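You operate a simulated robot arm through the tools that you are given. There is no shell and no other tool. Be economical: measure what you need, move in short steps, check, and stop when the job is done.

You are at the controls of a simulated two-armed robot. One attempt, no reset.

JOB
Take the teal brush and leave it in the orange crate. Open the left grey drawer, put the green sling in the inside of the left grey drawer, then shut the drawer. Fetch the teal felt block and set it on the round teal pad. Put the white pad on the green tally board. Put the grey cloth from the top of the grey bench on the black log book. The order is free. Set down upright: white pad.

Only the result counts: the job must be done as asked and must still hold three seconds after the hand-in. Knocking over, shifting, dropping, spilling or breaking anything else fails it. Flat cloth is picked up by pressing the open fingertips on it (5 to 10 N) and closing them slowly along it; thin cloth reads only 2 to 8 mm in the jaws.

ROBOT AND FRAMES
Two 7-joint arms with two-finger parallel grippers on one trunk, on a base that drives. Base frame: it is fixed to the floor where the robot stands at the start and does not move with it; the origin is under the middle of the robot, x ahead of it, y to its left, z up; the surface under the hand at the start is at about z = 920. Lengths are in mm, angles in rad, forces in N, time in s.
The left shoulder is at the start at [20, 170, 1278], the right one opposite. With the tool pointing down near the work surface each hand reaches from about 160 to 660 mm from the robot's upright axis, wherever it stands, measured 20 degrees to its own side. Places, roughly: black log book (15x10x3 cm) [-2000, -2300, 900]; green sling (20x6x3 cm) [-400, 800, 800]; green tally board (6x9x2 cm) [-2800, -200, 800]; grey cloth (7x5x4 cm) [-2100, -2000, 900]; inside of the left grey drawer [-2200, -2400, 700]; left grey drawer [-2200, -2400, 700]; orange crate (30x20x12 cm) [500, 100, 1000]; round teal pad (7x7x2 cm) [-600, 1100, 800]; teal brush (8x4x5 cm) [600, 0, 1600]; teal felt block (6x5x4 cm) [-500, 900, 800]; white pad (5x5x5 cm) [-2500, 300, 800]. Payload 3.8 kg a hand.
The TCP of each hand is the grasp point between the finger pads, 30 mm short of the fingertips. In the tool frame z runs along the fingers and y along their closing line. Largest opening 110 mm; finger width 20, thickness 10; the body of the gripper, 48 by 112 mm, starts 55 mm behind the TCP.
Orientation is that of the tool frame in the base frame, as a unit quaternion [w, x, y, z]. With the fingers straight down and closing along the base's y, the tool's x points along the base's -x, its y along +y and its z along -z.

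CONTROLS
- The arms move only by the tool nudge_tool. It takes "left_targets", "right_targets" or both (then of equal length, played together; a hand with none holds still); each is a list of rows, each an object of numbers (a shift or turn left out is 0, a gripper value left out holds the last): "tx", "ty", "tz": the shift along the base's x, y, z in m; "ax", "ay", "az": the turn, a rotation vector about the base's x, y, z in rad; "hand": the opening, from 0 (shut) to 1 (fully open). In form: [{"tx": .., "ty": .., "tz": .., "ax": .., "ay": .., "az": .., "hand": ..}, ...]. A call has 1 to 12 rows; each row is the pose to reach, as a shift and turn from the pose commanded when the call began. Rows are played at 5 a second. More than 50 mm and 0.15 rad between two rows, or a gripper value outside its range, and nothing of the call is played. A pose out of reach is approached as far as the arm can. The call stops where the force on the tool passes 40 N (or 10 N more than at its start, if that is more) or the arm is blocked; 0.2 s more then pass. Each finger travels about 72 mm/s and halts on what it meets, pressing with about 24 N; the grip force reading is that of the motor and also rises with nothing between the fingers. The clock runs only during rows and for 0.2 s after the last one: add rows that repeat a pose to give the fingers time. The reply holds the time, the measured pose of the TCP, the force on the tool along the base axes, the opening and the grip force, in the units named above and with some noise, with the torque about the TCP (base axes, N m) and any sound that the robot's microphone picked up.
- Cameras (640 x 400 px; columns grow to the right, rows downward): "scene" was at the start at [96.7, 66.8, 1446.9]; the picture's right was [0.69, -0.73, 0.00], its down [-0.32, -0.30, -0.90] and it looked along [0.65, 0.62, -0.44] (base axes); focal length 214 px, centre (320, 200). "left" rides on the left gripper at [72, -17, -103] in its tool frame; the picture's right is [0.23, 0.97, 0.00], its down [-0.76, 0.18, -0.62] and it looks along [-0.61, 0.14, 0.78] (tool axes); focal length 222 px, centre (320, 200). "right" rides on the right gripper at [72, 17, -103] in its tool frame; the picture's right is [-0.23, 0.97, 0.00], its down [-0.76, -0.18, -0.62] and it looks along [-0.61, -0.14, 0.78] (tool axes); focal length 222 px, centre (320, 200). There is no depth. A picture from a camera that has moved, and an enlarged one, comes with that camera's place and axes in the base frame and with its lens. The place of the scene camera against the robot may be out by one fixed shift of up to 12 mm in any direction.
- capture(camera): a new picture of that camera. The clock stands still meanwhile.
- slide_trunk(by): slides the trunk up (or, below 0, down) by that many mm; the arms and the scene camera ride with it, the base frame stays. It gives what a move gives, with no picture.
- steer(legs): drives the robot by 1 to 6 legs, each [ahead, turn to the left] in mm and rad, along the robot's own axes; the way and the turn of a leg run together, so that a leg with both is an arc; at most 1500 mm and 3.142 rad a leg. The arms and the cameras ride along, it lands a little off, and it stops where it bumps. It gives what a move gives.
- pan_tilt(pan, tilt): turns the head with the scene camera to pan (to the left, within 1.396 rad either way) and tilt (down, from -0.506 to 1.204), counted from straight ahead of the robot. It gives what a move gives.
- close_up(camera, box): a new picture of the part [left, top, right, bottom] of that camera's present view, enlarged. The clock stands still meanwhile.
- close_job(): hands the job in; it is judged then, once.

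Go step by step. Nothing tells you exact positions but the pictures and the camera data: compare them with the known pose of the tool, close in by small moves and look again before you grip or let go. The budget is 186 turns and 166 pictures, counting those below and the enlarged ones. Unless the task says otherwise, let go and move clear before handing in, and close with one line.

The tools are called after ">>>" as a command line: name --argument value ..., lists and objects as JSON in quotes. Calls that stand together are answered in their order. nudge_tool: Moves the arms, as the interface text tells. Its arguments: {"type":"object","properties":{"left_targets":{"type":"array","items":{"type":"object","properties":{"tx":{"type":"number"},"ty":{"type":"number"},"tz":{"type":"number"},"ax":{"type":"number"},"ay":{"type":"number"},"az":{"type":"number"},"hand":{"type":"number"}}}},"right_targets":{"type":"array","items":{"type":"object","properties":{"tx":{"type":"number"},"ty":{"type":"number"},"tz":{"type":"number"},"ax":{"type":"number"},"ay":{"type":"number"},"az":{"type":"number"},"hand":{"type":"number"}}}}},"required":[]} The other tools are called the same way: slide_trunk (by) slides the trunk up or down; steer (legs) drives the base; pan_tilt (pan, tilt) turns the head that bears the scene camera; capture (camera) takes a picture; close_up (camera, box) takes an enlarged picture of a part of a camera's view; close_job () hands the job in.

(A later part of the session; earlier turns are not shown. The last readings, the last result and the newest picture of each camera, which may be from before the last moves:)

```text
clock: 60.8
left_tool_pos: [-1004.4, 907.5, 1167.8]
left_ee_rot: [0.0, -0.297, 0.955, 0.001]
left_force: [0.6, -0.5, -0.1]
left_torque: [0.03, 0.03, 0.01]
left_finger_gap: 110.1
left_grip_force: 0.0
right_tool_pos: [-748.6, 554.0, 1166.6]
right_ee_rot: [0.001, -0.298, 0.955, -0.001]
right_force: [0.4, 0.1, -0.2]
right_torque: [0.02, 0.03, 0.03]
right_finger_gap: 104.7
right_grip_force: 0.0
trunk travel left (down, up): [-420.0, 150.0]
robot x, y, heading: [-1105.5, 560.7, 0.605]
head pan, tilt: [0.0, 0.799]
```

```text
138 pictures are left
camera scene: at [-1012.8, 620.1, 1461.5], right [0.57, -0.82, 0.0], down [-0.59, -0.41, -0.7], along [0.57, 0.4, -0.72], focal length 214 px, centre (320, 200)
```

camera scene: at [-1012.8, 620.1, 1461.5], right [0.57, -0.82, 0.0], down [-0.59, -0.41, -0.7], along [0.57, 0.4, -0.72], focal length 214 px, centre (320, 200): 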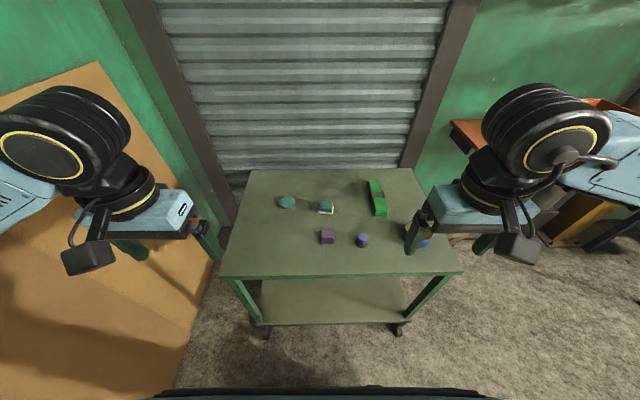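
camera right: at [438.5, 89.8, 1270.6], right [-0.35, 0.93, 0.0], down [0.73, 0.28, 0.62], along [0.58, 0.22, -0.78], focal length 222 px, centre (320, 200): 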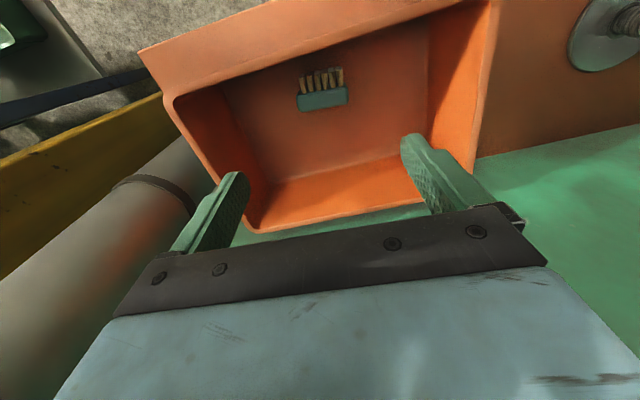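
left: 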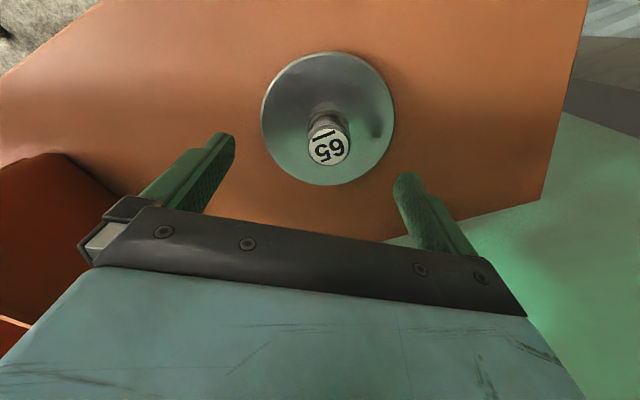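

The cart edge is 418 mm ahead and the base reaches only about 180 mm ahead, so I can creep closer. I'll drive 145 mm and lower the trunk.

>>> steer --legs '[[145, 0]]'

>>> slide_trunk --by -150

>>> pan_tilt --pan 0.0 --tilt 0.8

>>> capture --camera "scene"

>>> close_up --camera "scene" --box '[260, 160, 420, 260]'

```text
clock: 62.2
left_tool_pos: [-885.2, 988.1, 1167.9]
left_ee_rot: [0.0, -0.298, 0.955, 0.001]
left_force: [-0.1, -0.1, 0.0]
left_torque: [-0.01, 0.03, -0.01]
left_finger_gap: 109.9
left_grip_force: 0.1
right_tool_pos: [-630.8, 636.3, 1166.9]
right_ee_rot: [-0.001, -0.297, 0.955, 0.0]
right_force: [0.5, -0.1, -0.6]
right_torque: [-0.02, 0.01, 0.01]
right_finger_gap: 104.6
right_grip_force: 0.0
trunk travel left (down, up): [-420.0, 150.0]
robot x, y, heading: [-987.2, 640.0, 0.607]
head pan, tilt: [0.0, 0.799]
```

```text
clock: 63.9
left_tool_pos: [-887.2, 987.3, 1017.9]
left_ee_rot: [0.0, -0.297, 0.955, 0.0]
left_force: [0.4, -0.5, 0.5]
left_torque: [0.02, 0.0, -0.03]
left_finger_gap: 109.9
left_grip_force: 0.1
right_tool_pos: [-631.8, 636.3, 1016.5]
right_ee_rot: [0.0, -0.298, 0.955, 0.0]
right_force: [-0.2, -0.1, 0.1]
right_torque: [-0.02, 0.0, 0.01]
right_finger_gap: 104.3
right_grip_force: 0.0
trunk travel left (down, up): [-270.0, 300.0]
robot x, y, heading: [-989.2, 642.7, 0.61]
head pan, tilt: [0.0, 0.799]
```

```text
clock: 64.5
left_tool_pos: [-887.0, 988.0, 1018.4]
left_ee_rot: [0.0, -0.297, 0.955, 0.0]
left_force: [0.7, -0.8, -0.1]
left_torque: [0.0, -0.01, -0.04]
left_finger_gap: 110.0
left_grip_force: 0.0
right_tool_pos: [-631.7, 636.3, 1016.3]
right_ee_rot: [0.0, -0.297, 0.955, 0.001]
right_force: [-0.2, 0.2, 0.5]
right_torque: [0.06, 0.0, 0.0]
right_finger_gap: 104.6
right_grip_force: 0.0
trunk travel left (down, up): [-270.0, 300.0]
robot x, y, heading: [-986.3, 636.8, 0.606]
head pan, tilt: [0.0, 0.799]
```

```text
137 pictures are left
camera scene: at [-895.5, 700.9, 1311.5], right [0.57, -0.82, 0.0], down [-0.59, -0.41, -0.7], along [0.57, 0.4, -0.72], focal length 214 px, centre (320, 200)
```

scene: 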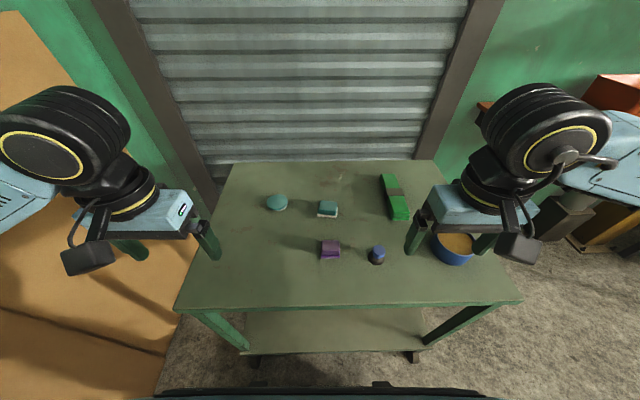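

```text
4.00 times, centred on (340, 210) of scene
camera zoom: at [-895.5, 700.9, 1311.5], right [0.57, -0.82, 0.0], down [-0.59, -0.41, -0.7], along [0.57, 0.4, -0.72], focal length 858 px, centre (240, 160)
```

zoom: 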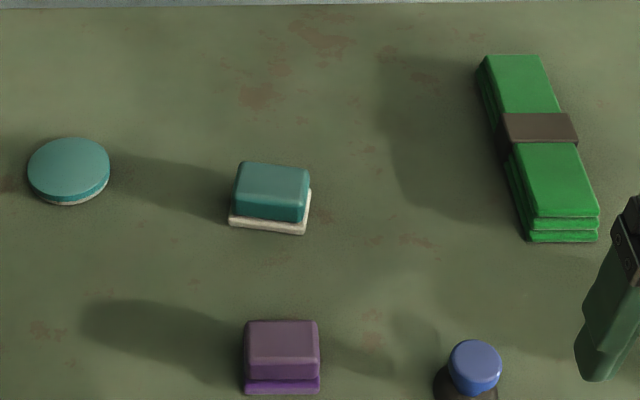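

Block is near [-518, 937], pad near [-581, 1091]. I'll move the left hand over the block, aligned to its slight rotation, and look with the wrist camera.

>>> nudge_tool --left_targets '[{"tx": 0.046, "ty": -0.006, "az": -0.03}, {"tx": 0.092, "ty": -0.012, "az": -0.06}, {"tx": 0.138, "ty": -0.019, "az": -0.09}, {"tx": 0.184, "ty": -0.025, "az": -0.12}, {"tx": 0.23, "ty": -0.032, "az": -0.15}, {"tx": 0.276, "ty": -0.038, "az": -0.18}, {"tx": 0.322, "ty": -0.044, "az": -0.19, "tz": -0.02}, {"tx": 0.362, "ty": -0.051, "az": -0.19, "tz": -0.05}, {"tx": 0.362, "ty": -0.051, "az": -0.19, "tz": -0.09}]'

>>> capture --camera "left"

>>> capture --camera "scene"

```text
refused: row 7 steps farther than a row can; nothing moved
```

```text
135 pictures are left
camera left: at [-936.2, 932.6, 1121.8], right [-0.74, 0.67, 0.0], down [0.53, 0.58, 0.62], along [0.42, 0.46, -0.78], focal length 222 px, centre (320, 200)
```

left: 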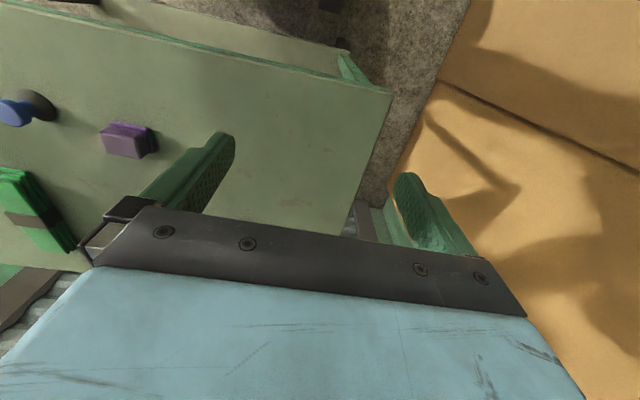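

```text
134 pictures are left
camera scene: at [-895.5, 700.9, 1311.5], right [0.57, -0.82, 0.0], down [-0.59, -0.41, -0.7], along [0.57, 0.4, -0.72], focal length 214 px, centre (320, 200)
```

scene: 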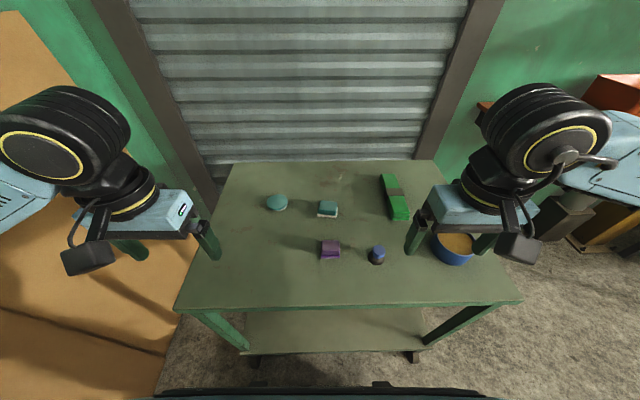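

One row was just over the step limit, so nothing moved. I'll resend with evenly spaced rows.

>>> nudge_tool --left_targets '[{"tx": 0.045, "ty": -0.006, "az": -0.03}, {"tx": 0.09, "ty": -0.012, "az": -0.06}, {"tx": 0.135, "ty": -0.019, "az": -0.09}, {"tx": 0.18, "ty": -0.025, "az": -0.12}, {"tx": 0.225, "ty": -0.032, "az": -0.15}, {"tx": 0.27, "ty": -0.038, "az": -0.18}, {"tx": 0.31, "ty": -0.044, "az": -0.19, "tz": -0.02}, {"tx": 0.34, "ty": -0.048, "az": -0.19, "tz": -0.05}, {"tx": 0.362, "ty": -0.051, "az": -0.19, "tz": -0.09}, {"tx": 0.362, "ty": -0.051, "az": -0.19, "tz": -0.09}]'

>>> capture --camera "left"

>>> close_up --camera "scene" --box '[240, 140, 400, 240]'

```text
clock: 66.7
left_tool_pos: [-525.4, 935.2, 928.3]
left_ee_rot: [0.0, -0.205, 0.979, 0.0]
left_force: [-0.1, -0.1, 0.0]
left_torque: [0.04, -0.02, 0.0]
left_finger_gap: 110.2
left_grip_force: 0.1
right_tool_pos: [-631.9, 636.6, 1017.3]
right_ee_rot: [0.0, -0.298, 0.955, -0.001]
right_force: [0.1, -0.3, -0.2]
right_torque: [0.01, 0.01, 0.02]
right_finger_gap: 104.3
right_grip_force: 0.1
trunk travel left (down, up): [-270.0, 300.0]
robot x, y, heading: [-990.7, 639.8, 0.6]
head pan, tilt: [0.0, 0.799]
```

```text
133 pictures are left
camera left: at [-584.2, 891.1, 1031.6], right [-0.6, 0.8, 0.0], down [0.63, 0.47, 0.62], along [0.5, 0.37, -0.78], focal length 222 px, centre (320, 200)
```

left: 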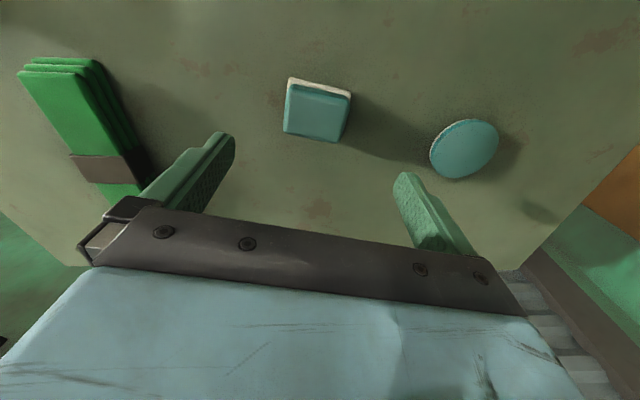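

```text
4.00 times, centred on (320, 190) of scene
camera zoom: at [-895.8, 701.1, 1311.6], right [0.57, -0.82, 0.0], down [-0.59, -0.41, -0.7], along [0.57, 0.4, -0.72], focal length 858 px, centre (320, 240)
```

zoom: 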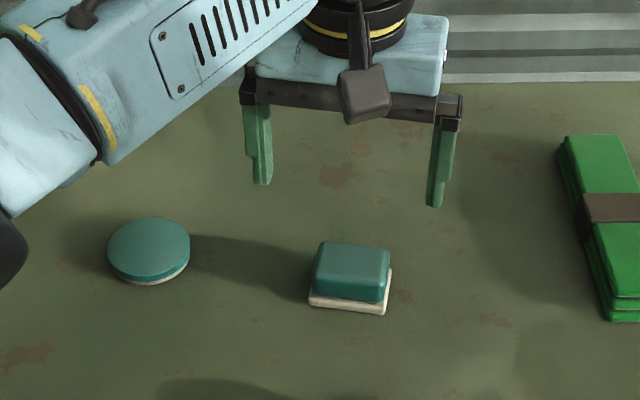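

Comparing both views, the table is at z≈800 and the block top near 842 at about [-534, 925]. I'll centre over it and come down to just above.

>>> nudge_tool --left_targets '[{"tx": -0.008, "ty": -0.01, "tz": -0.02}, {"tx": -0.008, "ty": -0.01, "tz": -0.045}, {"tx": -0.008, "ty": -0.01, "tz": -0.045}]'

>>> capture --camera "left"

>>> close_up --camera "scene" --box '[240, 140, 400, 240]'

```text
clock: 67.5
left_tool_pos: [-532.6, 927.1, 883.4]
left_ee_rot: [0.0, -0.205, 0.979, 0.0]
left_force: [-0.3, 0.4, 0.0]
left_torque: [-0.02, -0.03, 0.02]
left_finger_gap: 109.9
left_grip_force: 0.1
right_tool_pos: [-632.2, 636.6, 1017.0]
right_ee_rot: [0.0, -0.297, 0.955, 0.0]
right_force: [-0.5, 1.0, -0.1]
right_torque: [-0.01, -0.01, 0.0]
right_finger_gap: 104.5
right_grip_force: 0.1
trunk travel left (down, up): [-270.0, 300.0]
robot x, y, heading: [-992.2, 638.5, 0.602]
head pan, tilt: [0.0, 0.799]
```

```text
131 pictures are left
camera left: at [-591.1, 883.0, 986.7], right [-0.6, 0.8, 0.0], down [0.63, 0.47, 0.62], along [0.5, 0.37, -0.78], focal length 222 px, centre (320, 200)
```

left: 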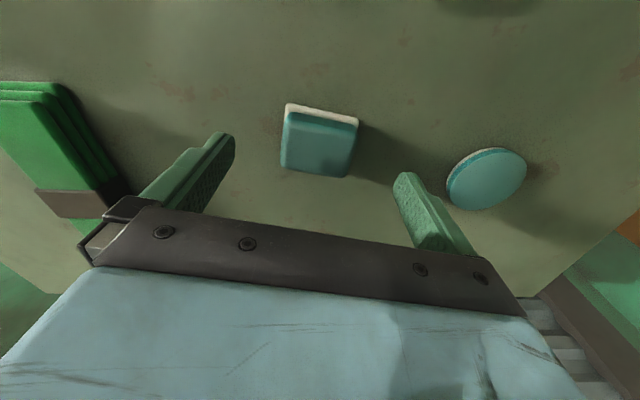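

```text
4.00 times, centred on (320, 190) of scene
camera zoom: at [-895.7, 700.9, 1311.6], right [0.57, -0.82, 0.0], down [-0.59, -0.41, -0.7], along [0.57, 0.4, -0.72], focal length 858 px, centre (320, 240)
```

zoom: 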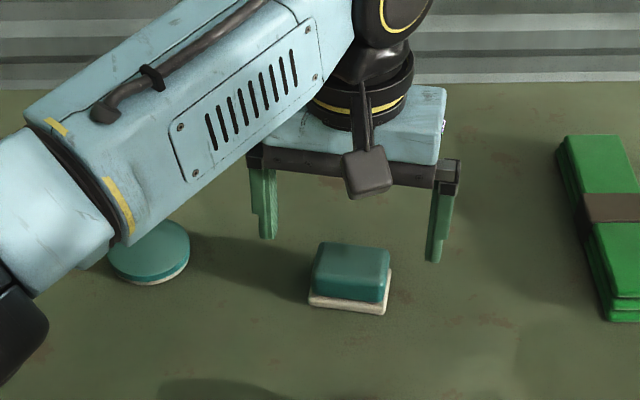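

The wrist views put the block at [-532, 926], right under the TCP. I'll descend in small steps and close on it.

>>> nudge_tool --left_targets '[{"tz": -0.02}, {"tz": -0.04}, {"tz": -0.048}, {"tz": -0.048}]'

>>> capture --camera "left"

>>> close_up --camera "scene" --box '[240, 140, 400, 240]'

```text
clock: 68.5
left_tool_pos: [-532.5, 927.9, 834.7]
left_ee_rot: [0.0, -0.206, 0.979, 0.0]
left_force: [-0.1, 0.0, -0.1]
left_torque: [-0.03, -0.01, 0.01]
left_finger_gap: 109.8
left_grip_force: 0.1
right_tool_pos: [-630.6, 636.0, 1017.3]
right_ee_rot: [-0.001, -0.297, 0.955, 0.0]
right_force: [0.2, 0.1, 0.3]
right_torque: [-0.01, -0.01, 0.0]
right_finger_gap: 104.5
right_grip_force: 0.0
trunk travel left (down, up): [-270.0, 300.0]
robot x, y, heading: [-986.0, 642.2, 0.602]
head pan, tilt: [0.0, 0.799]
```

```text
129 pictures are left
camera left: at [-592.4, 883.6, 939.5], right [-0.6, 0.8, 0.0], down [0.63, 0.47, 0.62], along [0.5, 0.37, -0.78], focal length 222 px, centre (320, 200)
```

left: 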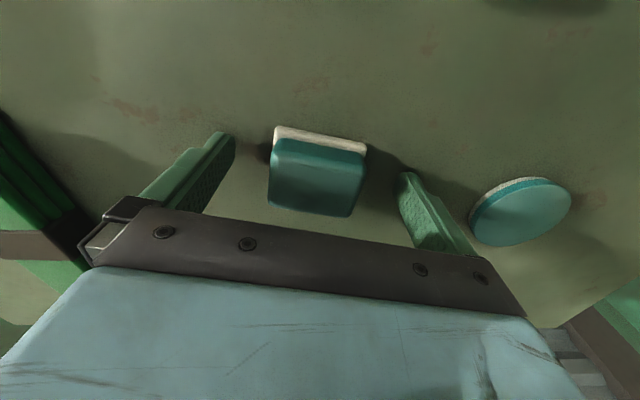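

```text
4.00 times, centred on (320, 190) of scene
camera zoom: at [-895.6, 700.9, 1311.5], right [0.57, -0.82, 0.0], down [-0.59, -0.41, -0.7], along [0.57, 0.4, -0.72], focal length 858 px, centre (320, 240)
```

zoom: 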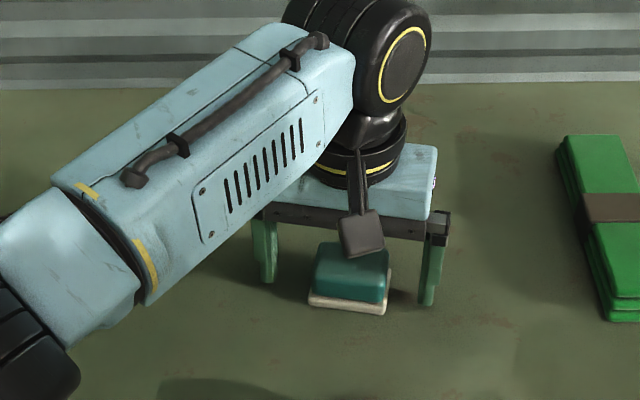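

Fingers bracket the block. A few millimetres lower, then close.

>>> nudge_tool --left_targets '[{"tz": -0.007}, {"tz": -0.007, "hand": 0.7}, {"tz": -0.007, "hand": 0.5}, {"tz": -0.007, "hand": 0.35}, {"tz": -0.007, "hand": 0.35}, {"tz": -0.007, "hand": 0.35}]'

>>> nudge_tool --left_targets '[{"tz": 0.02}, {"tz": 0.05}, {"tz": 0.07}, {"tz": 0.07}]'

>>> capture --camera "left"

>>> close_up --camera "scene" --box '[240, 140, 400, 240]'

```text
clock: 69.9
left_tool_pos: [-532.8, 928.1, 830.1]
left_ee_rot: [0.003, -0.206, 0.979, 0.001]
left_force: [2.6, 2.4, 17.8]
left_torque: [0.1, 0.12, -0.12]
left_finger_gap: 59.5
left_grip_force: 24.2
right_tool_pos: [-631.9, 635.2, 1016.8]
right_ee_rot: [0.0, -0.297, 0.955, -0.001]
right_force: [0.2, 0.1, -0.3]
right_torque: [-0.01, 0.01, -0.01]
right_finger_gap: 104.5
right_grip_force: 0.0
trunk travel left (down, up): [-270.0, 300.0]
robot x, y, heading: [-986.9, 636.9, 0.606]
head pan, tilt: [0.0, 0.799]
```

```text
clock: 70.9
left_tool_pos: [-533.5, 927.0, 897.6]
left_ee_rot: [0.001, -0.206, 0.979, 0.0]
left_force: [0.2, 0.0, -0.5]
left_torque: [-0.02, 0.03, 0.02]
left_finger_gap: 59.2
left_grip_force: 24.1
right_tool_pos: [-632.0, 637.1, 1016.9]
right_ee_rot: [0.0, -0.297, 0.955, 0.001]
right_force: [0.1, 0.5, 0.4]
right_torque: [-0.03, -0.01, 0.0]
right_finger_gap: 104.5
right_grip_force: 0.1
trunk travel left (down, up): [-270.0, 300.0]
robot x, y, heading: [-985.9, 639.6, 0.606]
head pan, tilt: [0.0, 0.799]
```

```text
127 pictures are left
camera left: at [-592.0, 882.8, 1001.7], right [-0.6, 0.8, 0.0], down [0.63, 0.47, 0.62], along [0.5, 0.37, -0.78], focal length 222 px, centre (320, 200)
```

left: 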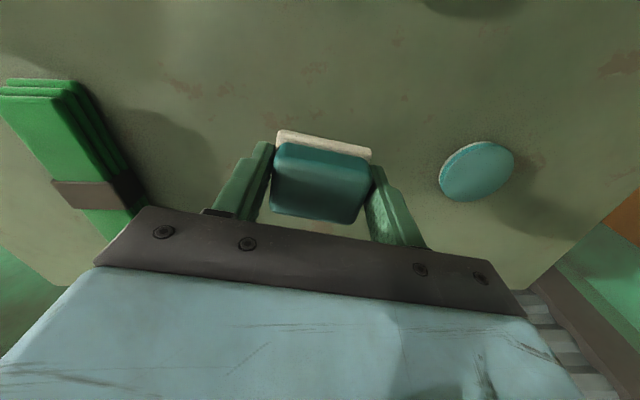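

```text
4.00 times, centred on (320, 190) of scene
camera zoom: at [-895.4, 701.0, 1311.5], right [0.57, -0.82, 0.0], down [-0.59, -0.41, -0.7], along [0.57, 0.4, -0.72], focal length 858 px, centre (320, 240)
```

zoom: 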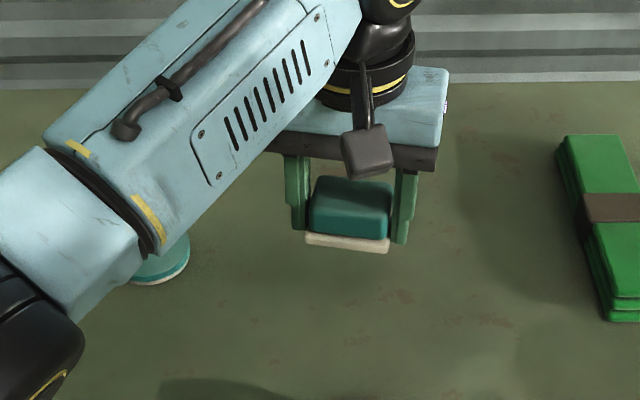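

The block is held (59 mm) and its contact showed the table is at z = 800. The pad centre is around [-593, 1073], so I'll move there and check before lowering.

>>> nudge_tool --left_targets '[{"tx": -0.015, "ty": 0.036}, {"tx": -0.03, "ty": 0.073}, {"tx": -0.045, "ty": 0.11}, {"tx": -0.06, "ty": 0.146}, {"tx": -0.06, "ty": 0.146}]'

>>> capture --camera "left"

>>> close_up --camera "scene" --box '[200, 140, 360, 240]'

```text
clock: 72.1
left_tool_pos: [-592.7, 1072.8, 896.8]
left_ee_rot: [-0.001, -0.206, 0.979, 0.0]
left_force: [-0.1, 0.4, -1.6]
left_torque: [0.01, -0.01, 0.0]
left_finger_gap: 59.8
left_grip_force: 24.5
right_tool_pos: [-631.3, 635.5, 1015.9]
right_ee_rot: [0.001, -0.297, 0.955, 0.0]
right_force: [-0.4, -0.1, -0.6]
right_torque: [0.03, 0.0, 0.0]
right_finger_gap: 104.4
right_grip_force: 0.0
trunk travel left (down, up): [-270.0, 300.0]
robot x, y, heading: [-986.5, 637.5, 0.605]
head pan, tilt: [0.0, 0.799]
```

```text
125 pictures are left
camera left: at [-650.9, 1028.2, 1000.0], right [-0.6, 0.8, 0.0], down [0.63, 0.47, 0.62], along [0.5, 0.37, -0.78], focal length 222 px, centre (320, 200)
```

left: 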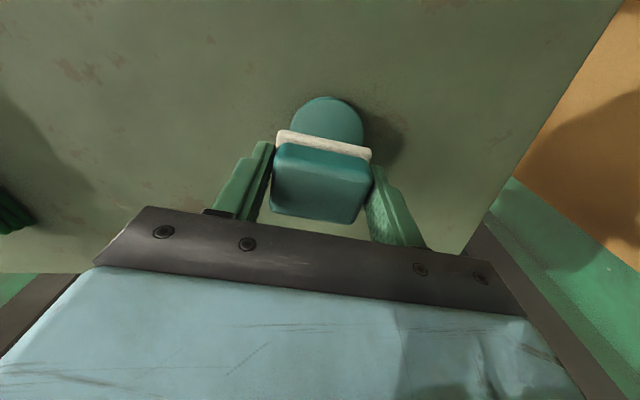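

```text
4.00 times, centred on (280, 190) of scene
camera zoom: at [-895.4, 700.7, 1311.5], right [0.57, -0.82, 0.0], down [-0.59, -0.41, -0.7], along [0.57, 0.4, -0.72], focal length 858 px, centre (480, 240)
```

zoom: 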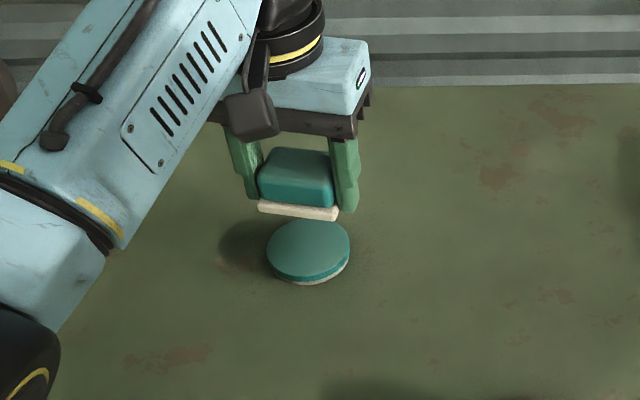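

The block is well above the pad centre. I'll lower until it makes light contact.

>>> nudge_tool --left_targets '[{"ty": 0.003, "tz": -0.02}, {"ty": 0.003, "tz": -0.035}, {"ty": 0.003, "tz": -0.043}, {"ty": 0.003, "tz": -0.046}, {"ty": 0.003, "tz": -0.046}]'

>>> close_up --camera "scene" --box '[200, 140, 360, 240]'

>>> capture --camera "left"

```text
clock: 73.3
left_tool_pos: [-593.9, 1075.1, 850.1]
left_ee_rot: [0.0, -0.205, 0.979, 0.0]
left_force: [0.2, -1.7, 0.2]
left_torque: [0.01, -0.03, 0.02]
left_finger_gap: 59.8
left_grip_force: 23.7
right_tool_pos: [-631.0, 636.5, 1017.1]
right_ee_rot: [0.0, -0.297, 0.955, 0.001]
right_force: [0.3, -0.4, 0.5]
right_torque: [0.0, -0.01, -0.03]
right_finger_gap: 104.6
right_grip_force: 0.1
trunk travel left (down, up): [-270.0, 300.0]
robot x, y, heading: [-985.8, 639.7, 0.603]
head pan, tilt: [0.0, 0.799]
```

```text
4.00 times, centred on (280, 190) of scene
camera zoom: at [-895.5, 700.9, 1311.5], right [0.57, -0.82, 0.0], down [-0.59, -0.41, -0.7], along [0.57, 0.4, -0.72], focal length 858 px, centre (480, 240)
```

zoom: 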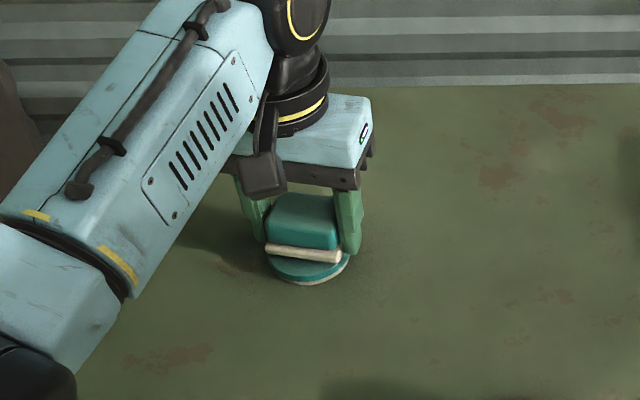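

```text
122 pictures are left
camera left: at [-652.4, 1030.5, 954.8], right [-0.6, 0.8, 0.0], down [0.63, 0.47, 0.62], along [0.5, 0.37, -0.78], focal length 222 px, centre (320, 200)
```

left: 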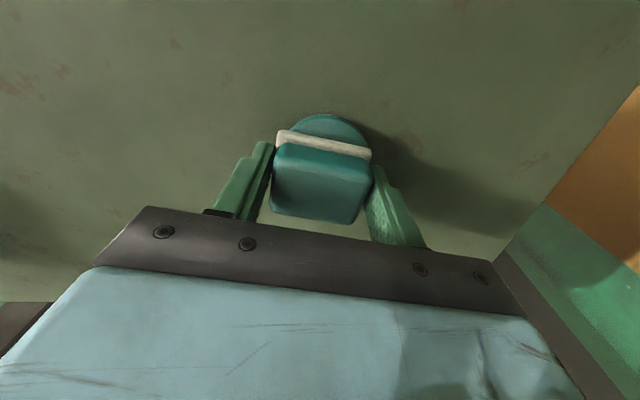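

Not touching yet; I'll lower a bit further and watch the force.

>>> nudge_tool --left_targets '[{"tx": -0.002, "ty": -0.001, "tz": -0.004}, {"tx": -0.002, "ty": -0.001, "tz": -0.007}, {"tx": -0.002, "ty": -0.001, "tz": -0.007}]'

>>> close_up --camera "scene" --box '[240, 175, 304, 215]'

```text
clock: 74.1
left_tool_pos: [-596.0, 1075.6, 844.1]
left_ee_rot: [0.0, -0.206, 0.979, 0.0]
left_force: [0.9, 0.0, -1.0]
left_torque: [0.02, 0.01, 0.01]
left_finger_gap: 59.3
left_grip_force: 23.9
right_tool_pos: [-631.4, 637.4, 1017.2]
right_ee_rot: [-0.001, -0.298, 0.955, 0.0]
right_force: [-0.4, 0.3, 0.3]
right_torque: [-0.02, 0.02, 0.04]
right_finger_gap: 104.6
right_grip_force: 0.0
trunk travel left (down, up): [-270.0, 300.0]
robot x, y, heading: [-988.3, 637.3, 0.605]
head pan, tilt: [0.0, 0.799]
```

```text
10.00 times, centred on (272, 195) of scene
camera zoom: at [-895.5, 700.9, 1311.5], right [0.57, -0.82, 0.0], down [-0.59, -0.41, -0.7], along [0.57, 0.4, -0.72], focal length 2145 px, centre (800, 250)
```

zoom: 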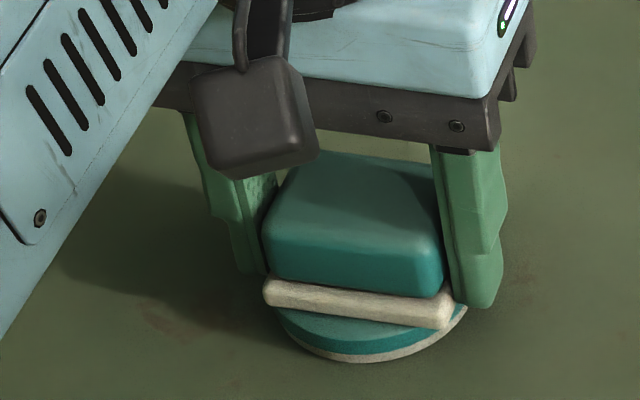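

Nearly there; shift 3 mm to the right and keep lowering gently.

>>> nudge_tool --left_targets '[{"tx": 0.001, "ty": -0.003, "tz": -0.001}, {"tx": 0.001, "ty": -0.003, "tz": -0.004}, {"tx": 0.001, "ty": -0.003, "tz": -0.006}, {"tx": 0.001, "ty": -0.003, "tz": -0.006}]'

>>> close_up --camera "scene" --box '[240, 175, 304, 215]'

```text
clock: 75.1
left_tool_pos: [-594.9, 1072.3, 842.8]
left_ee_rot: [0.004, -0.205, 0.979, 0.002]
left_force: [-5.2, -0.1, 28.9]
left_torque: [0.29, 0.33, 0.08]
left_finger_gap: 60.0
left_grip_force: 24.4
right_tool_pos: [-633.1, 634.7, 1017.1]
right_ee_rot: [0.001, -0.297, 0.955, 0.001]
right_force: [-0.4, -0.2, -0.8]
right_torque: [-0.02, 0.04, -0.03]
right_finger_gap: 104.5
right_grip_force: 0.1
trunk travel left (down, up): [-270.0, 300.0]
robot x, y, heading: [-986.9, 640.7, 0.608]
head pan, tilt: [0.0, 0.799]
```

```text
10.00 times, centred on (272, 195) of scene
camera zoom: at [-897.8, 699.1, 1312.0], right [0.57, -0.82, 0.0], down [-0.59, -0.41, -0.7], along [0.58, 0.4, -0.72], focal length 2145 px, centre (800, 250)
```

zoom: 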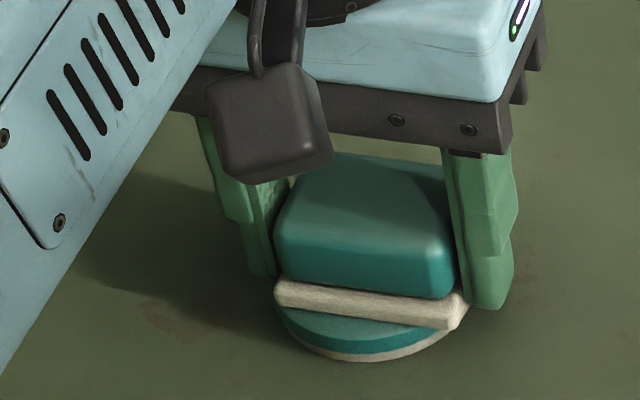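

Contact is made. I'll ease off, release, and rise.

>>> nudge_tool --left_targets '[{"tz": 0.004}, {"tz": 0.004}, {"tz": 0.004, "hand": 0.62}, {"tz": 0.004, "hand": 0.75}, {"tz": 0.004, "hand": 0.75}, {"tz": 0.03}, {"tz": 0.07}, {"tz": 0.11}, {"tz": 0.15}, {"tx": -0.04, "ty": -0.02, "tz": 0.17}, {"tx": -0.08, "ty": -0.04, "tz": 0.17}]'

>>> close_up --camera "scene" --box '[200, 140, 440, 290]'

```text
clock: 77.5
left_tool_pos: [-673.8, 1033.1, 1008.3]
left_ee_rot: [0.0, -0.206, 0.978, 0.001]
left_force: [-0.6, 0.4, 0.0]
left_torque: [0.01, 0.03, -0.03]
left_finger_gap: 82.4
left_grip_force: 0.1
right_tool_pos: [-631.9, 634.2, 1017.2]
right_ee_rot: [0.001, -0.297, 0.955, 0.0]
right_force: [0.4, 0.7, -0.3]
right_torque: [0.01, -0.02, 0.02]
right_finger_gap: 104.1
right_grip_force: 0.1
trunk travel left (down, up): [-270.0, 300.0]
robot x, y, heading: [-987.6, 638.7, 0.598]
head pan, tilt: [0.0, 0.799]
```

```text
2.67 times, centred on (320, 215) of scene
camera zoom: at [-896.1, 700.9, 1311.6], right [0.57, -0.82, 0.0], down [-0.59, -0.41, -0.7], along [0.57, 0.4, -0.72], focal length 572 px, centre (320, 160)
```

zoom: 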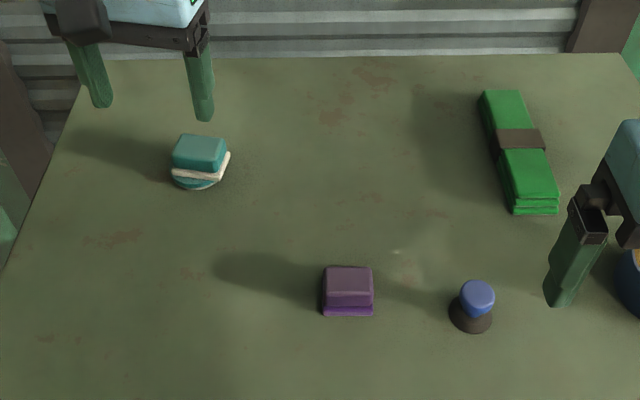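

The block sits on the pad. Next the sling: it lies along my forward direction near [-360, 787]; the right hand goes over it.

>>> nudge_tool --right_targets '[{"tx": 0.039, "ty": 0.021, "hand": 1.0}, {"tx": 0.078, "ty": 0.043}, {"tx": 0.117, "ty": 0.065}, {"tx": 0.156, "ty": 0.087}, {"tx": 0.195, "ty": 0.109}, {"tx": 0.234, "ty": 0.13, "tz": -0.02}, {"tx": 0.265, "ty": 0.148, "tz": -0.05}, {"tx": 0.268, "ty": 0.15, "tz": -0.09}, {"tx": 0.268, "ty": 0.15, "tz": -0.1}]'

>>> capture --camera "right"

>>> capture --camera "scene"

```text
clock: 79.5
left_tool_pos: [-672.6, 1033.8, 1006.9]
left_ee_rot: [0.0, -0.205, 0.979, 0.0]
left_force: [0.6, -0.1, 0.3]
left_torque: [0.01, 0.02, -0.01]
left_finger_gap: 82.4
left_grip_force: 0.0
right_tool_pos: [-362.3, 786.6, 917.2]
right_ee_rot: [0.0, -0.297, 0.955, 0.0]
right_force: [0.4, -0.3, 0.2]
right_torque: [0.0, -0.03, -0.01]
right_finger_gap: 110.3
right_grip_force: 0.0
trunk travel left (down, up): [-270.0, 300.0]
robot x, y, heading: [-990.1, 638.5, 0.604]
head pan, tilt: [0.0, 0.799]
```

```text
118 pictures are left
camera right: at [-431.0, 759.1, 1021.4], right [-0.37, 0.93, 0.0], down [0.73, 0.29, 0.62], along [0.58, 0.23, -0.78], focal length 222 px, centre (320, 200)
```

right: 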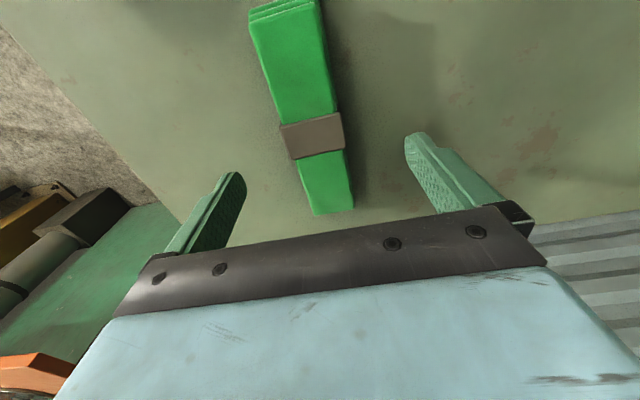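

```text
117 pictures are left
camera scene: at [-895.6, 701.0, 1311.5], right [0.57, -0.82, 0.0], down [-0.59, -0.41, -0.7], along [0.57, 0.4, -0.72], focal length 214 px, centre (320, 200)
```

scene: 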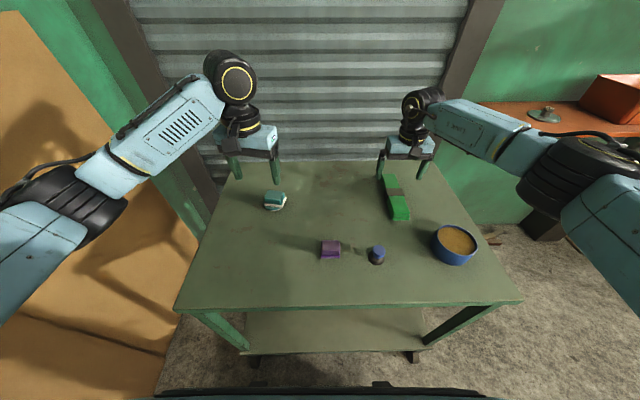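

The sling's tied middle is at about [-354, 782]. I'll align over it, descend so the tips stay just off the table, and close.

>>> nudge_tool --right_targets '[{"tx": 0.007, "ty": -0.005, "tz": -0.03}, {"tx": 0.007, "ty": -0.005, "tz": -0.055}, {"tx": 0.007, "ty": -0.005, "tz": -0.055}]'

>>> capture --camera "right"

```text
clock: 80.3
left_tool_pos: [-672.7, 1033.3, 1007.9]
left_ee_rot: [0.0, -0.206, 0.979, 0.0]
left_force: [0.1, 0.3, -0.3]
left_torque: [-0.01, 0.0, -0.01]
left_finger_gap: 82.5
left_grip_force: 0.0
right_tool_pos: [-356.6, 779.3, 863.2]
right_ee_rot: [0.0, -0.299, 0.954, 0.0]
right_force: [0.6, -0.4, 1.0]
right_torque: [0.01, -0.01, -0.02]
right_finger_gap: 109.9
right_grip_force: 0.1
trunk travel left (down, up): [-270.0, 300.0]
robot x, y, heading: [-986.6, 644.4, 0.603]
head pan, tilt: [0.0, 0.799]
```

```text
116 pictures are left
camera right: at [-426.0, 752.3, 965.7], right [-0.37, 0.93, 0.0], down [0.73, 0.29, 0.62], along [0.58, 0.23, -0.78], focal length 222 px, centre (320, 200)
```

right: 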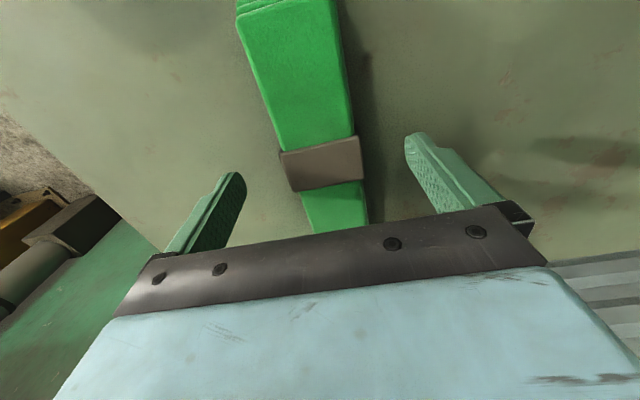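

Well centred. Down and close.

>>> nudge_tool --right_targets '[{"tz": -0.015}, {"tz": -0.028}, {"tz": -0.031}, {"tz": -0.031, "hand": 0.7}, {"tz": -0.031, "hand": 0.5}, {"tz": -0.031, "hand": 0.35}, {"tz": -0.031, "hand": 0.3}, {"tz": -0.031, "hand": 0.3}]'

>>> capture --camera "right"

```text
clock: 82.1
left_tool_pos: [-671.7, 1032.5, 1008.0]
left_ee_rot: [0.0, -0.205, 0.979, 0.001]
left_force: [-0.3, -0.5, 0.2]
left_torque: [0.02, -0.01, -0.03]
left_finger_gap: 82.2
left_grip_force: 0.0
right_tool_pos: [-356.6, 781.1, 829.2]
right_ee_rot: [0.0, -0.297, 0.955, 0.0]
right_force: [-0.4, 1.0, -0.6]
right_torque: [-0.03, -0.02, -0.01]
right_finger_gap: 56.0
right_grip_force: 23.7
trunk travel left (down, up): [-270.0, 300.0]
robot x, y, heading: [-988.5, 642.5, 0.608]
head pan, tilt: [0.0, 0.799]
```

```text
115 pictures are left
camera right: at [-425.9, 753.7, 933.8], right [-0.37, 0.93, 0.0], down [0.73, 0.29, 0.62], along [0.58, 0.23, -0.78], focal length 222 px, centre (320, 200)
```

right: 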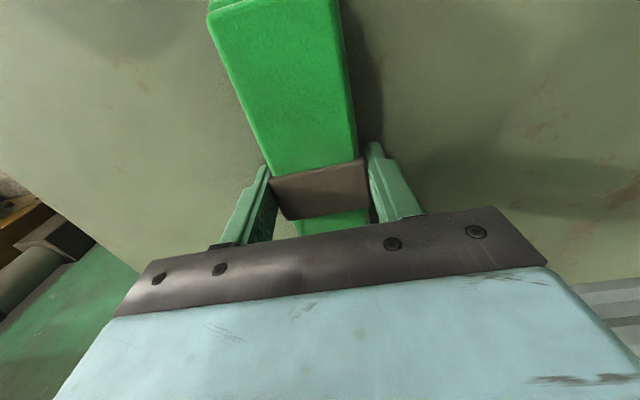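

The sling is gripped at its tie. Lift, then draw both hands back over the cart at height.

>>> nudge_tool --right_targets '[{"tz": 0.03}, {"tz": 0.07}, {"tz": 0.11}, {"tz": 0.15}, {"tz": 0.19}, {"tx": -0.035, "ty": -0.025, "tz": 0.21}, {"tx": -0.07, "ty": -0.05, "tz": 0.22}, {"tx": -0.105, "ty": -0.075, "tz": 0.23}, {"tx": -0.14, "ty": -0.1, "tz": 0.24}, {"tx": -0.175, "ty": -0.123, "tz": 0.25}, {"tx": -0.213, "ty": -0.148, "tz": 0.25}]'

>>> nudge_tool --left_targets '[{"tx": -0.03, "ty": -0.02, "tz": 0.02, "az": 0.04}, {"tx": -0.07, "ty": -0.02, "tz": 0.04, "az": 0.08}, {"tx": -0.11, "ty": -0.02, "tz": 0.05, "az": 0.12}, {"tx": -0.15, "ty": -0.02, "tz": 0.05, "az": 0.16}, {"tx": -0.18, "ty": -0.02, "tz": 0.05, "az": 0.19}]'

>>> capture --camera "scene"

```text
clock: 84.5
left_tool_pos: [-670.9, 1032.3, 1008.8]
left_ee_rot: [0.001, -0.206, 0.979, 0.0]
left_force: [0.7, -0.4, 0.3]
left_torque: [0.02, -0.02, 0.0]
left_finger_gap: 82.6
left_grip_force: 0.0
right_tool_pos: [-569.2, 630.2, 1079.2]
right_ee_rot: [-0.001, -0.296, 0.955, 0.0]
right_force: [-0.8, -0.1, -2.7]
right_torque: [-0.04, 0.0, 0.0]
right_finger_gap: 56.1
right_grip_force: 23.7
trunk travel left (down, up): [-270.0, 300.0]
robot x, y, heading: [-989.3, 641.3, 0.604]
head pan, tilt: [0.0, 0.799]
```

```text
clock: 85.7
left_tool_pos: [-854.3, 1011.0, 1057.8]
left_ee_rot: [0.0, -0.297, 0.955, 0.0]
left_force: [-0.5, 0.1, -0.3]
left_torque: [0.03, 0.0, -0.02]
left_finger_gap: 82.3
left_grip_force: 0.2
right_tool_pos: [-568.0, 632.5, 1079.3]
right_ee_rot: [0.0, -0.297, 0.955, 0.0]
right_force: [0.4, -0.2, -3.7]
right_torque: [-0.03, -0.04, 0.0]
right_finger_gap: 55.9
right_grip_force: 24.2
trunk travel left (down, up): [-270.0, 300.0]
robot x, y, heading: [-987.8, 642.6, 0.602]
head pan, tilt: [0.0, 0.799]
```

```text
114 pictures are left
camera scene: at [-896.0, 700.8, 1311.6], right [0.57, -0.82, 0.0], down [-0.59, -0.41, -0.7], along [0.57, 0.4, -0.72], focal length 214 px, centre (320, 200)
```

scene: 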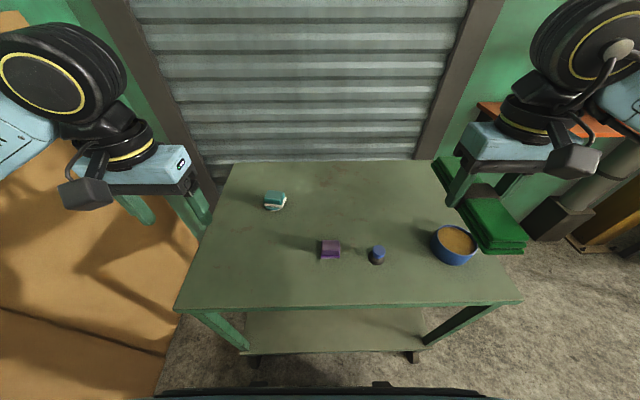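

Both hands are clear. I'll back off from the cart, turn toward the white pad/tally board area and look.

>>> steer --legs '[[-400, 0], [0, 2.8]]'

>>> pan_tilt --pan 0.0 --tilt 0.4

>>> capture --camera "scene"

>>> pan_tilt --pan 0.9 --tilt 0.4

>>> capture --camera "scene"

```text
clock: 94.8
left_tool_pos: [-1591.0, 107.4, 1056.8]
left_ee_rot: [0.0, 0.993, 0.114, 0.001]
left_force: [0.0, 0.0, 0.5]
left_torque: [0.01, 0.0, -0.01]
left_finger_gap: 82.3
left_grip_force: 0.0
right_tool_pos: [-1717.6, 567.8, 1078.8]
right_ee_rot: [0.0, 0.993, 0.114, 0.0]
right_force: [-0.3, -0.3, -3.2]
right_torque: [0.02, -0.03, 0.01]
right_finger_gap: 55.9
right_grip_force: 24.1
trunk travel left (down, up): [-270.0, 300.0]
robot x, y, heading: [-1327.9, 404.8, -2.909]
head pan, tilt: [0.0, 0.799]
```

```text
clock: 95.7
left_tool_pos: [-1592.0, 108.2, 1058.2]
left_ee_rot: [0.0, 0.994, 0.114, 0.0]
left_force: [-0.2, -1.2, 0.2]
left_torque: [0.02, -0.02, -0.01]
left_finger_gap: 82.7
left_grip_force: 0.2
right_tool_pos: [-1717.9, 567.4, 1078.2]
right_ee_rot: [0.0, 0.993, 0.114, 0.002]
right_force: [0.1, 0.3, -3.4]
right_torque: [0.03, -0.06, -0.03]
right_finger_gap: 55.8
right_grip_force: 23.5
trunk travel left (down, up): [-270.0, 300.0]
robot x, y, heading: [-1332.2, 406.5, -2.914]
head pan, tilt: [0.0, 0.4]
```

```text
113 pictures are left
camera scene: at [-1431.7, 383.3, 1346.5], right [-0.23, 0.97, 0.0], down [0.38, 0.09, -0.92], along [-0.9, -0.21, -0.39], focal length 214 px, centre (320, 200)
```

scene: 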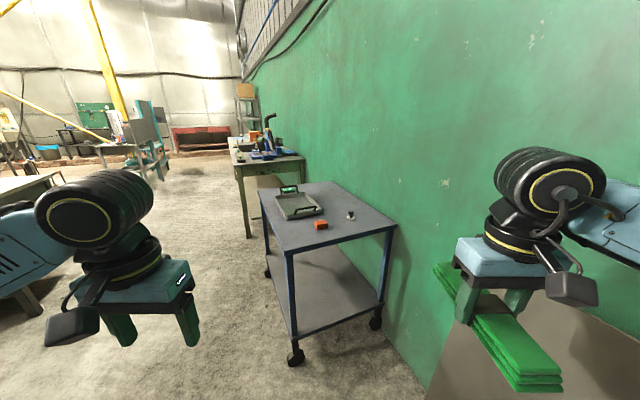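

```text
clock: 96.9
left_tool_pos: [-1590.7, 107.6, 1057.8]
left_ee_rot: [0.0, 0.993, 0.114, 0.0]
left_force: [-0.5, -0.1, -1.1]
left_torque: [0.0, 0.0, 0.02]
left_finger_gap: 82.3
left_grip_force: 0.1
right_tool_pos: [-1717.9, 566.4, 1078.2]
right_ee_rot: [0.001, 0.993, 0.114, 0.0]
right_force: [-0.3, -0.9, -4.1]
right_torque: [-0.01, -0.02, 0.05]
right_finger_gap: 56.1
right_grip_force: 23.9
trunk travel left (down, up): [-270.0, 300.0]
robot x, y, heading: [-1328.7, 405.7, -2.914]
head pan, tilt: [0.901, 0.4]
```

```text
112 pictures are left
camera scene: at [-1381.1, 320.6, 1346.6], right [-0.9, 0.43, 0.0], down [0.17, 0.35, -0.92], along [-0.39, -0.83, -0.39], focal length 214 px, centre (320, 200)
```

scene: 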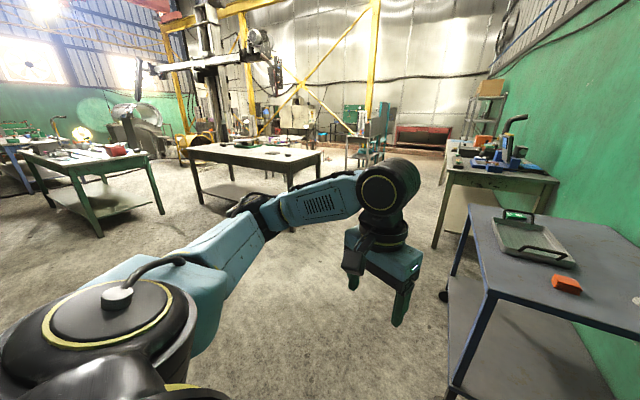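

A blue cart with a tray, an orange piece and a small white thing is ahead. I'll zoom in on it.

>>> pan_tilt --pan 0.0 --tilt 0.4

>>> close_up --camera "scene" --box '[240, 165, 400, 265]'

>>> close_up --camera "scene" --box '[200, 90, 328, 170]'

```text
clock: 98.1
left_tool_pos: [-1591.4, 107.5, 1058.2]
left_ee_rot: [-0.001, 0.993, 0.114, 0.0]
left_force: [0.2, 0.7, 0.5]
left_torque: [0.01, -0.02, 0.01]
left_finger_gap: 82.9
left_grip_force: 0.1
right_tool_pos: [-1717.2, 565.7, 1079.5]
right_ee_rot: [0.001, 0.994, 0.114, 0.0]
right_force: [-0.1, -0.6, -3.2]
right_torque: [0.0, 0.0, 0.01]
right_finger_gap: 56.2
right_grip_force: 24.1
trunk travel left (down, up): [-270.0, 300.0]
robot x, y, heading: [-1333.1, 403.6, -2.909]
head pan, tilt: [0.0, 0.4]
```

```text
4.00 times, centred on (320, 215) of scene
camera zoom: at [-1431.6, 383.2, 1346.6], right [-0.23, 0.97, 0.0], down [0.38, 0.09, -0.92], along [-0.9, -0.21, -0.39], focal length 858 px, centre (320, 140)
```

zoom: 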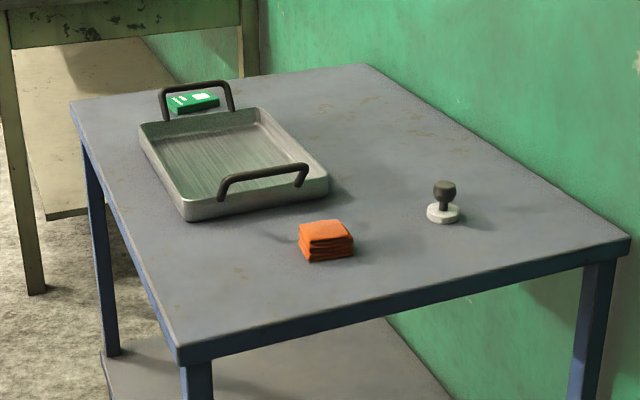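

```text
5.00 times, centred on (264, 130) of scene
camera zoom: at [-1431.6, 383.2, 1346.6], right [-0.23, 0.97, 0.0], down [0.38, 0.09, -0.92], along [-0.9, -0.21, -0.39], focal length 1072 px, centre (600, 550)
```

zoom: 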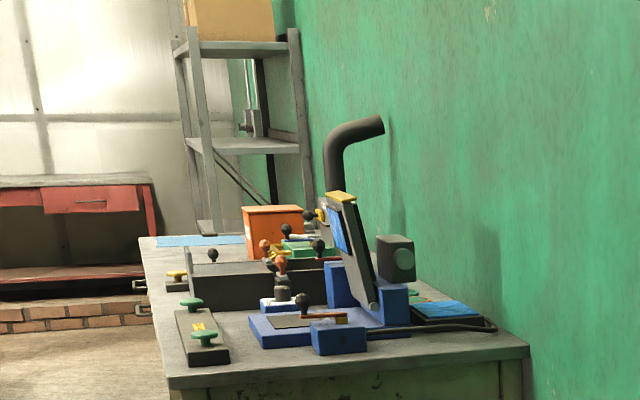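

The white pad (disc with a knob) is at about [-2477, 310], the green tally board behind the tray at about [-2757, -155]. I'll drive to the near end of this cart facing the white pad, keeping the sling clear of the wall.

>>> steer --legs '[[0, -0.072], [595, 0], [0, -0.159]]'

>>> pan_tilt --pan 0.0 --tilt 0.7

>>> capture --camera "scene"

```text
clock: 101.5
left_tool_pos: [-2122.8, 30.0, 1059.0]
left_ee_rot: [-0.004, 0.997, 0.083, -0.004]
left_force: [0.4, -1.0, 0.7]
left_torque: [0.03, -0.01, 0.03]
left_finger_gap: 82.6
left_grip_force: 0.1
right_tool_pos: [-2221.9, 500.7, 1086.3]
right_ee_rot: [-0.005, 0.997, 0.073, -0.006]
right_force: [-0.4, -0.4, -3.7]
right_torque: [0.02, -0.02, -0.01]
right_finger_gap: 56.1
right_grip_force: 24.4
trunk travel left (down, up): [-270.0, 300.0]
robot x, y, heading: [-1851.0, 315.1, -2.983]
head pan, tilt: [0.0, 0.4]
stopped in leg 2: the robot was blocked; the commanded pose is now the measured one
```

```text
clock: 102.3
left_tool_pos: [-2120.7, 28.9, 1058.8]
left_ee_rot: [-0.005, 0.997, 0.082, -0.007]
left_force: [0.3, 0.4, 0.6]
left_torque: [0.03, 0.0, -0.01]
left_finger_gap: 82.5
left_grip_force: 0.0
right_tool_pos: [-2219.3, 499.9, 1086.1]
right_ee_rot: [-0.005, 0.997, 0.075, -0.006]
right_force: [0.8, 0.0, -4.0]
right_torque: [0.03, -0.02, 0.0]
right_finger_gap: 55.9
right_grip_force: 23.8
trunk travel left (down, up): [-270.0, 300.0]
robot x, y, heading: [-1854.1, 318.7, -2.983]
head pan, tilt: [0.0, 0.7]
```

```text
109 pictures are left
camera scene: at [-1933.7, 292.7, 1321.0], right [-0.16, 0.99, 0.01], down [0.62, 0.11, -0.77], along [-0.76, -0.11, -0.63], focal length 214 px, centre (320, 200)
```

scene: 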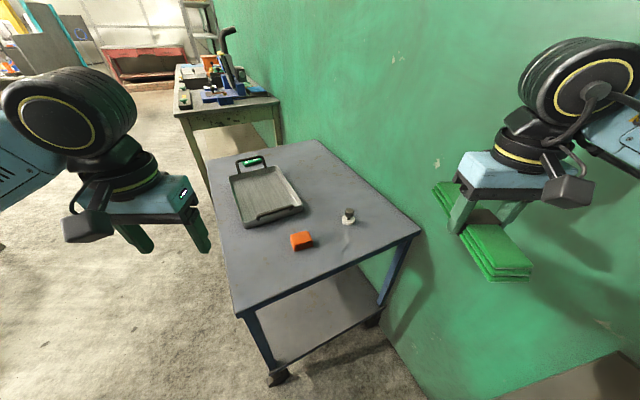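

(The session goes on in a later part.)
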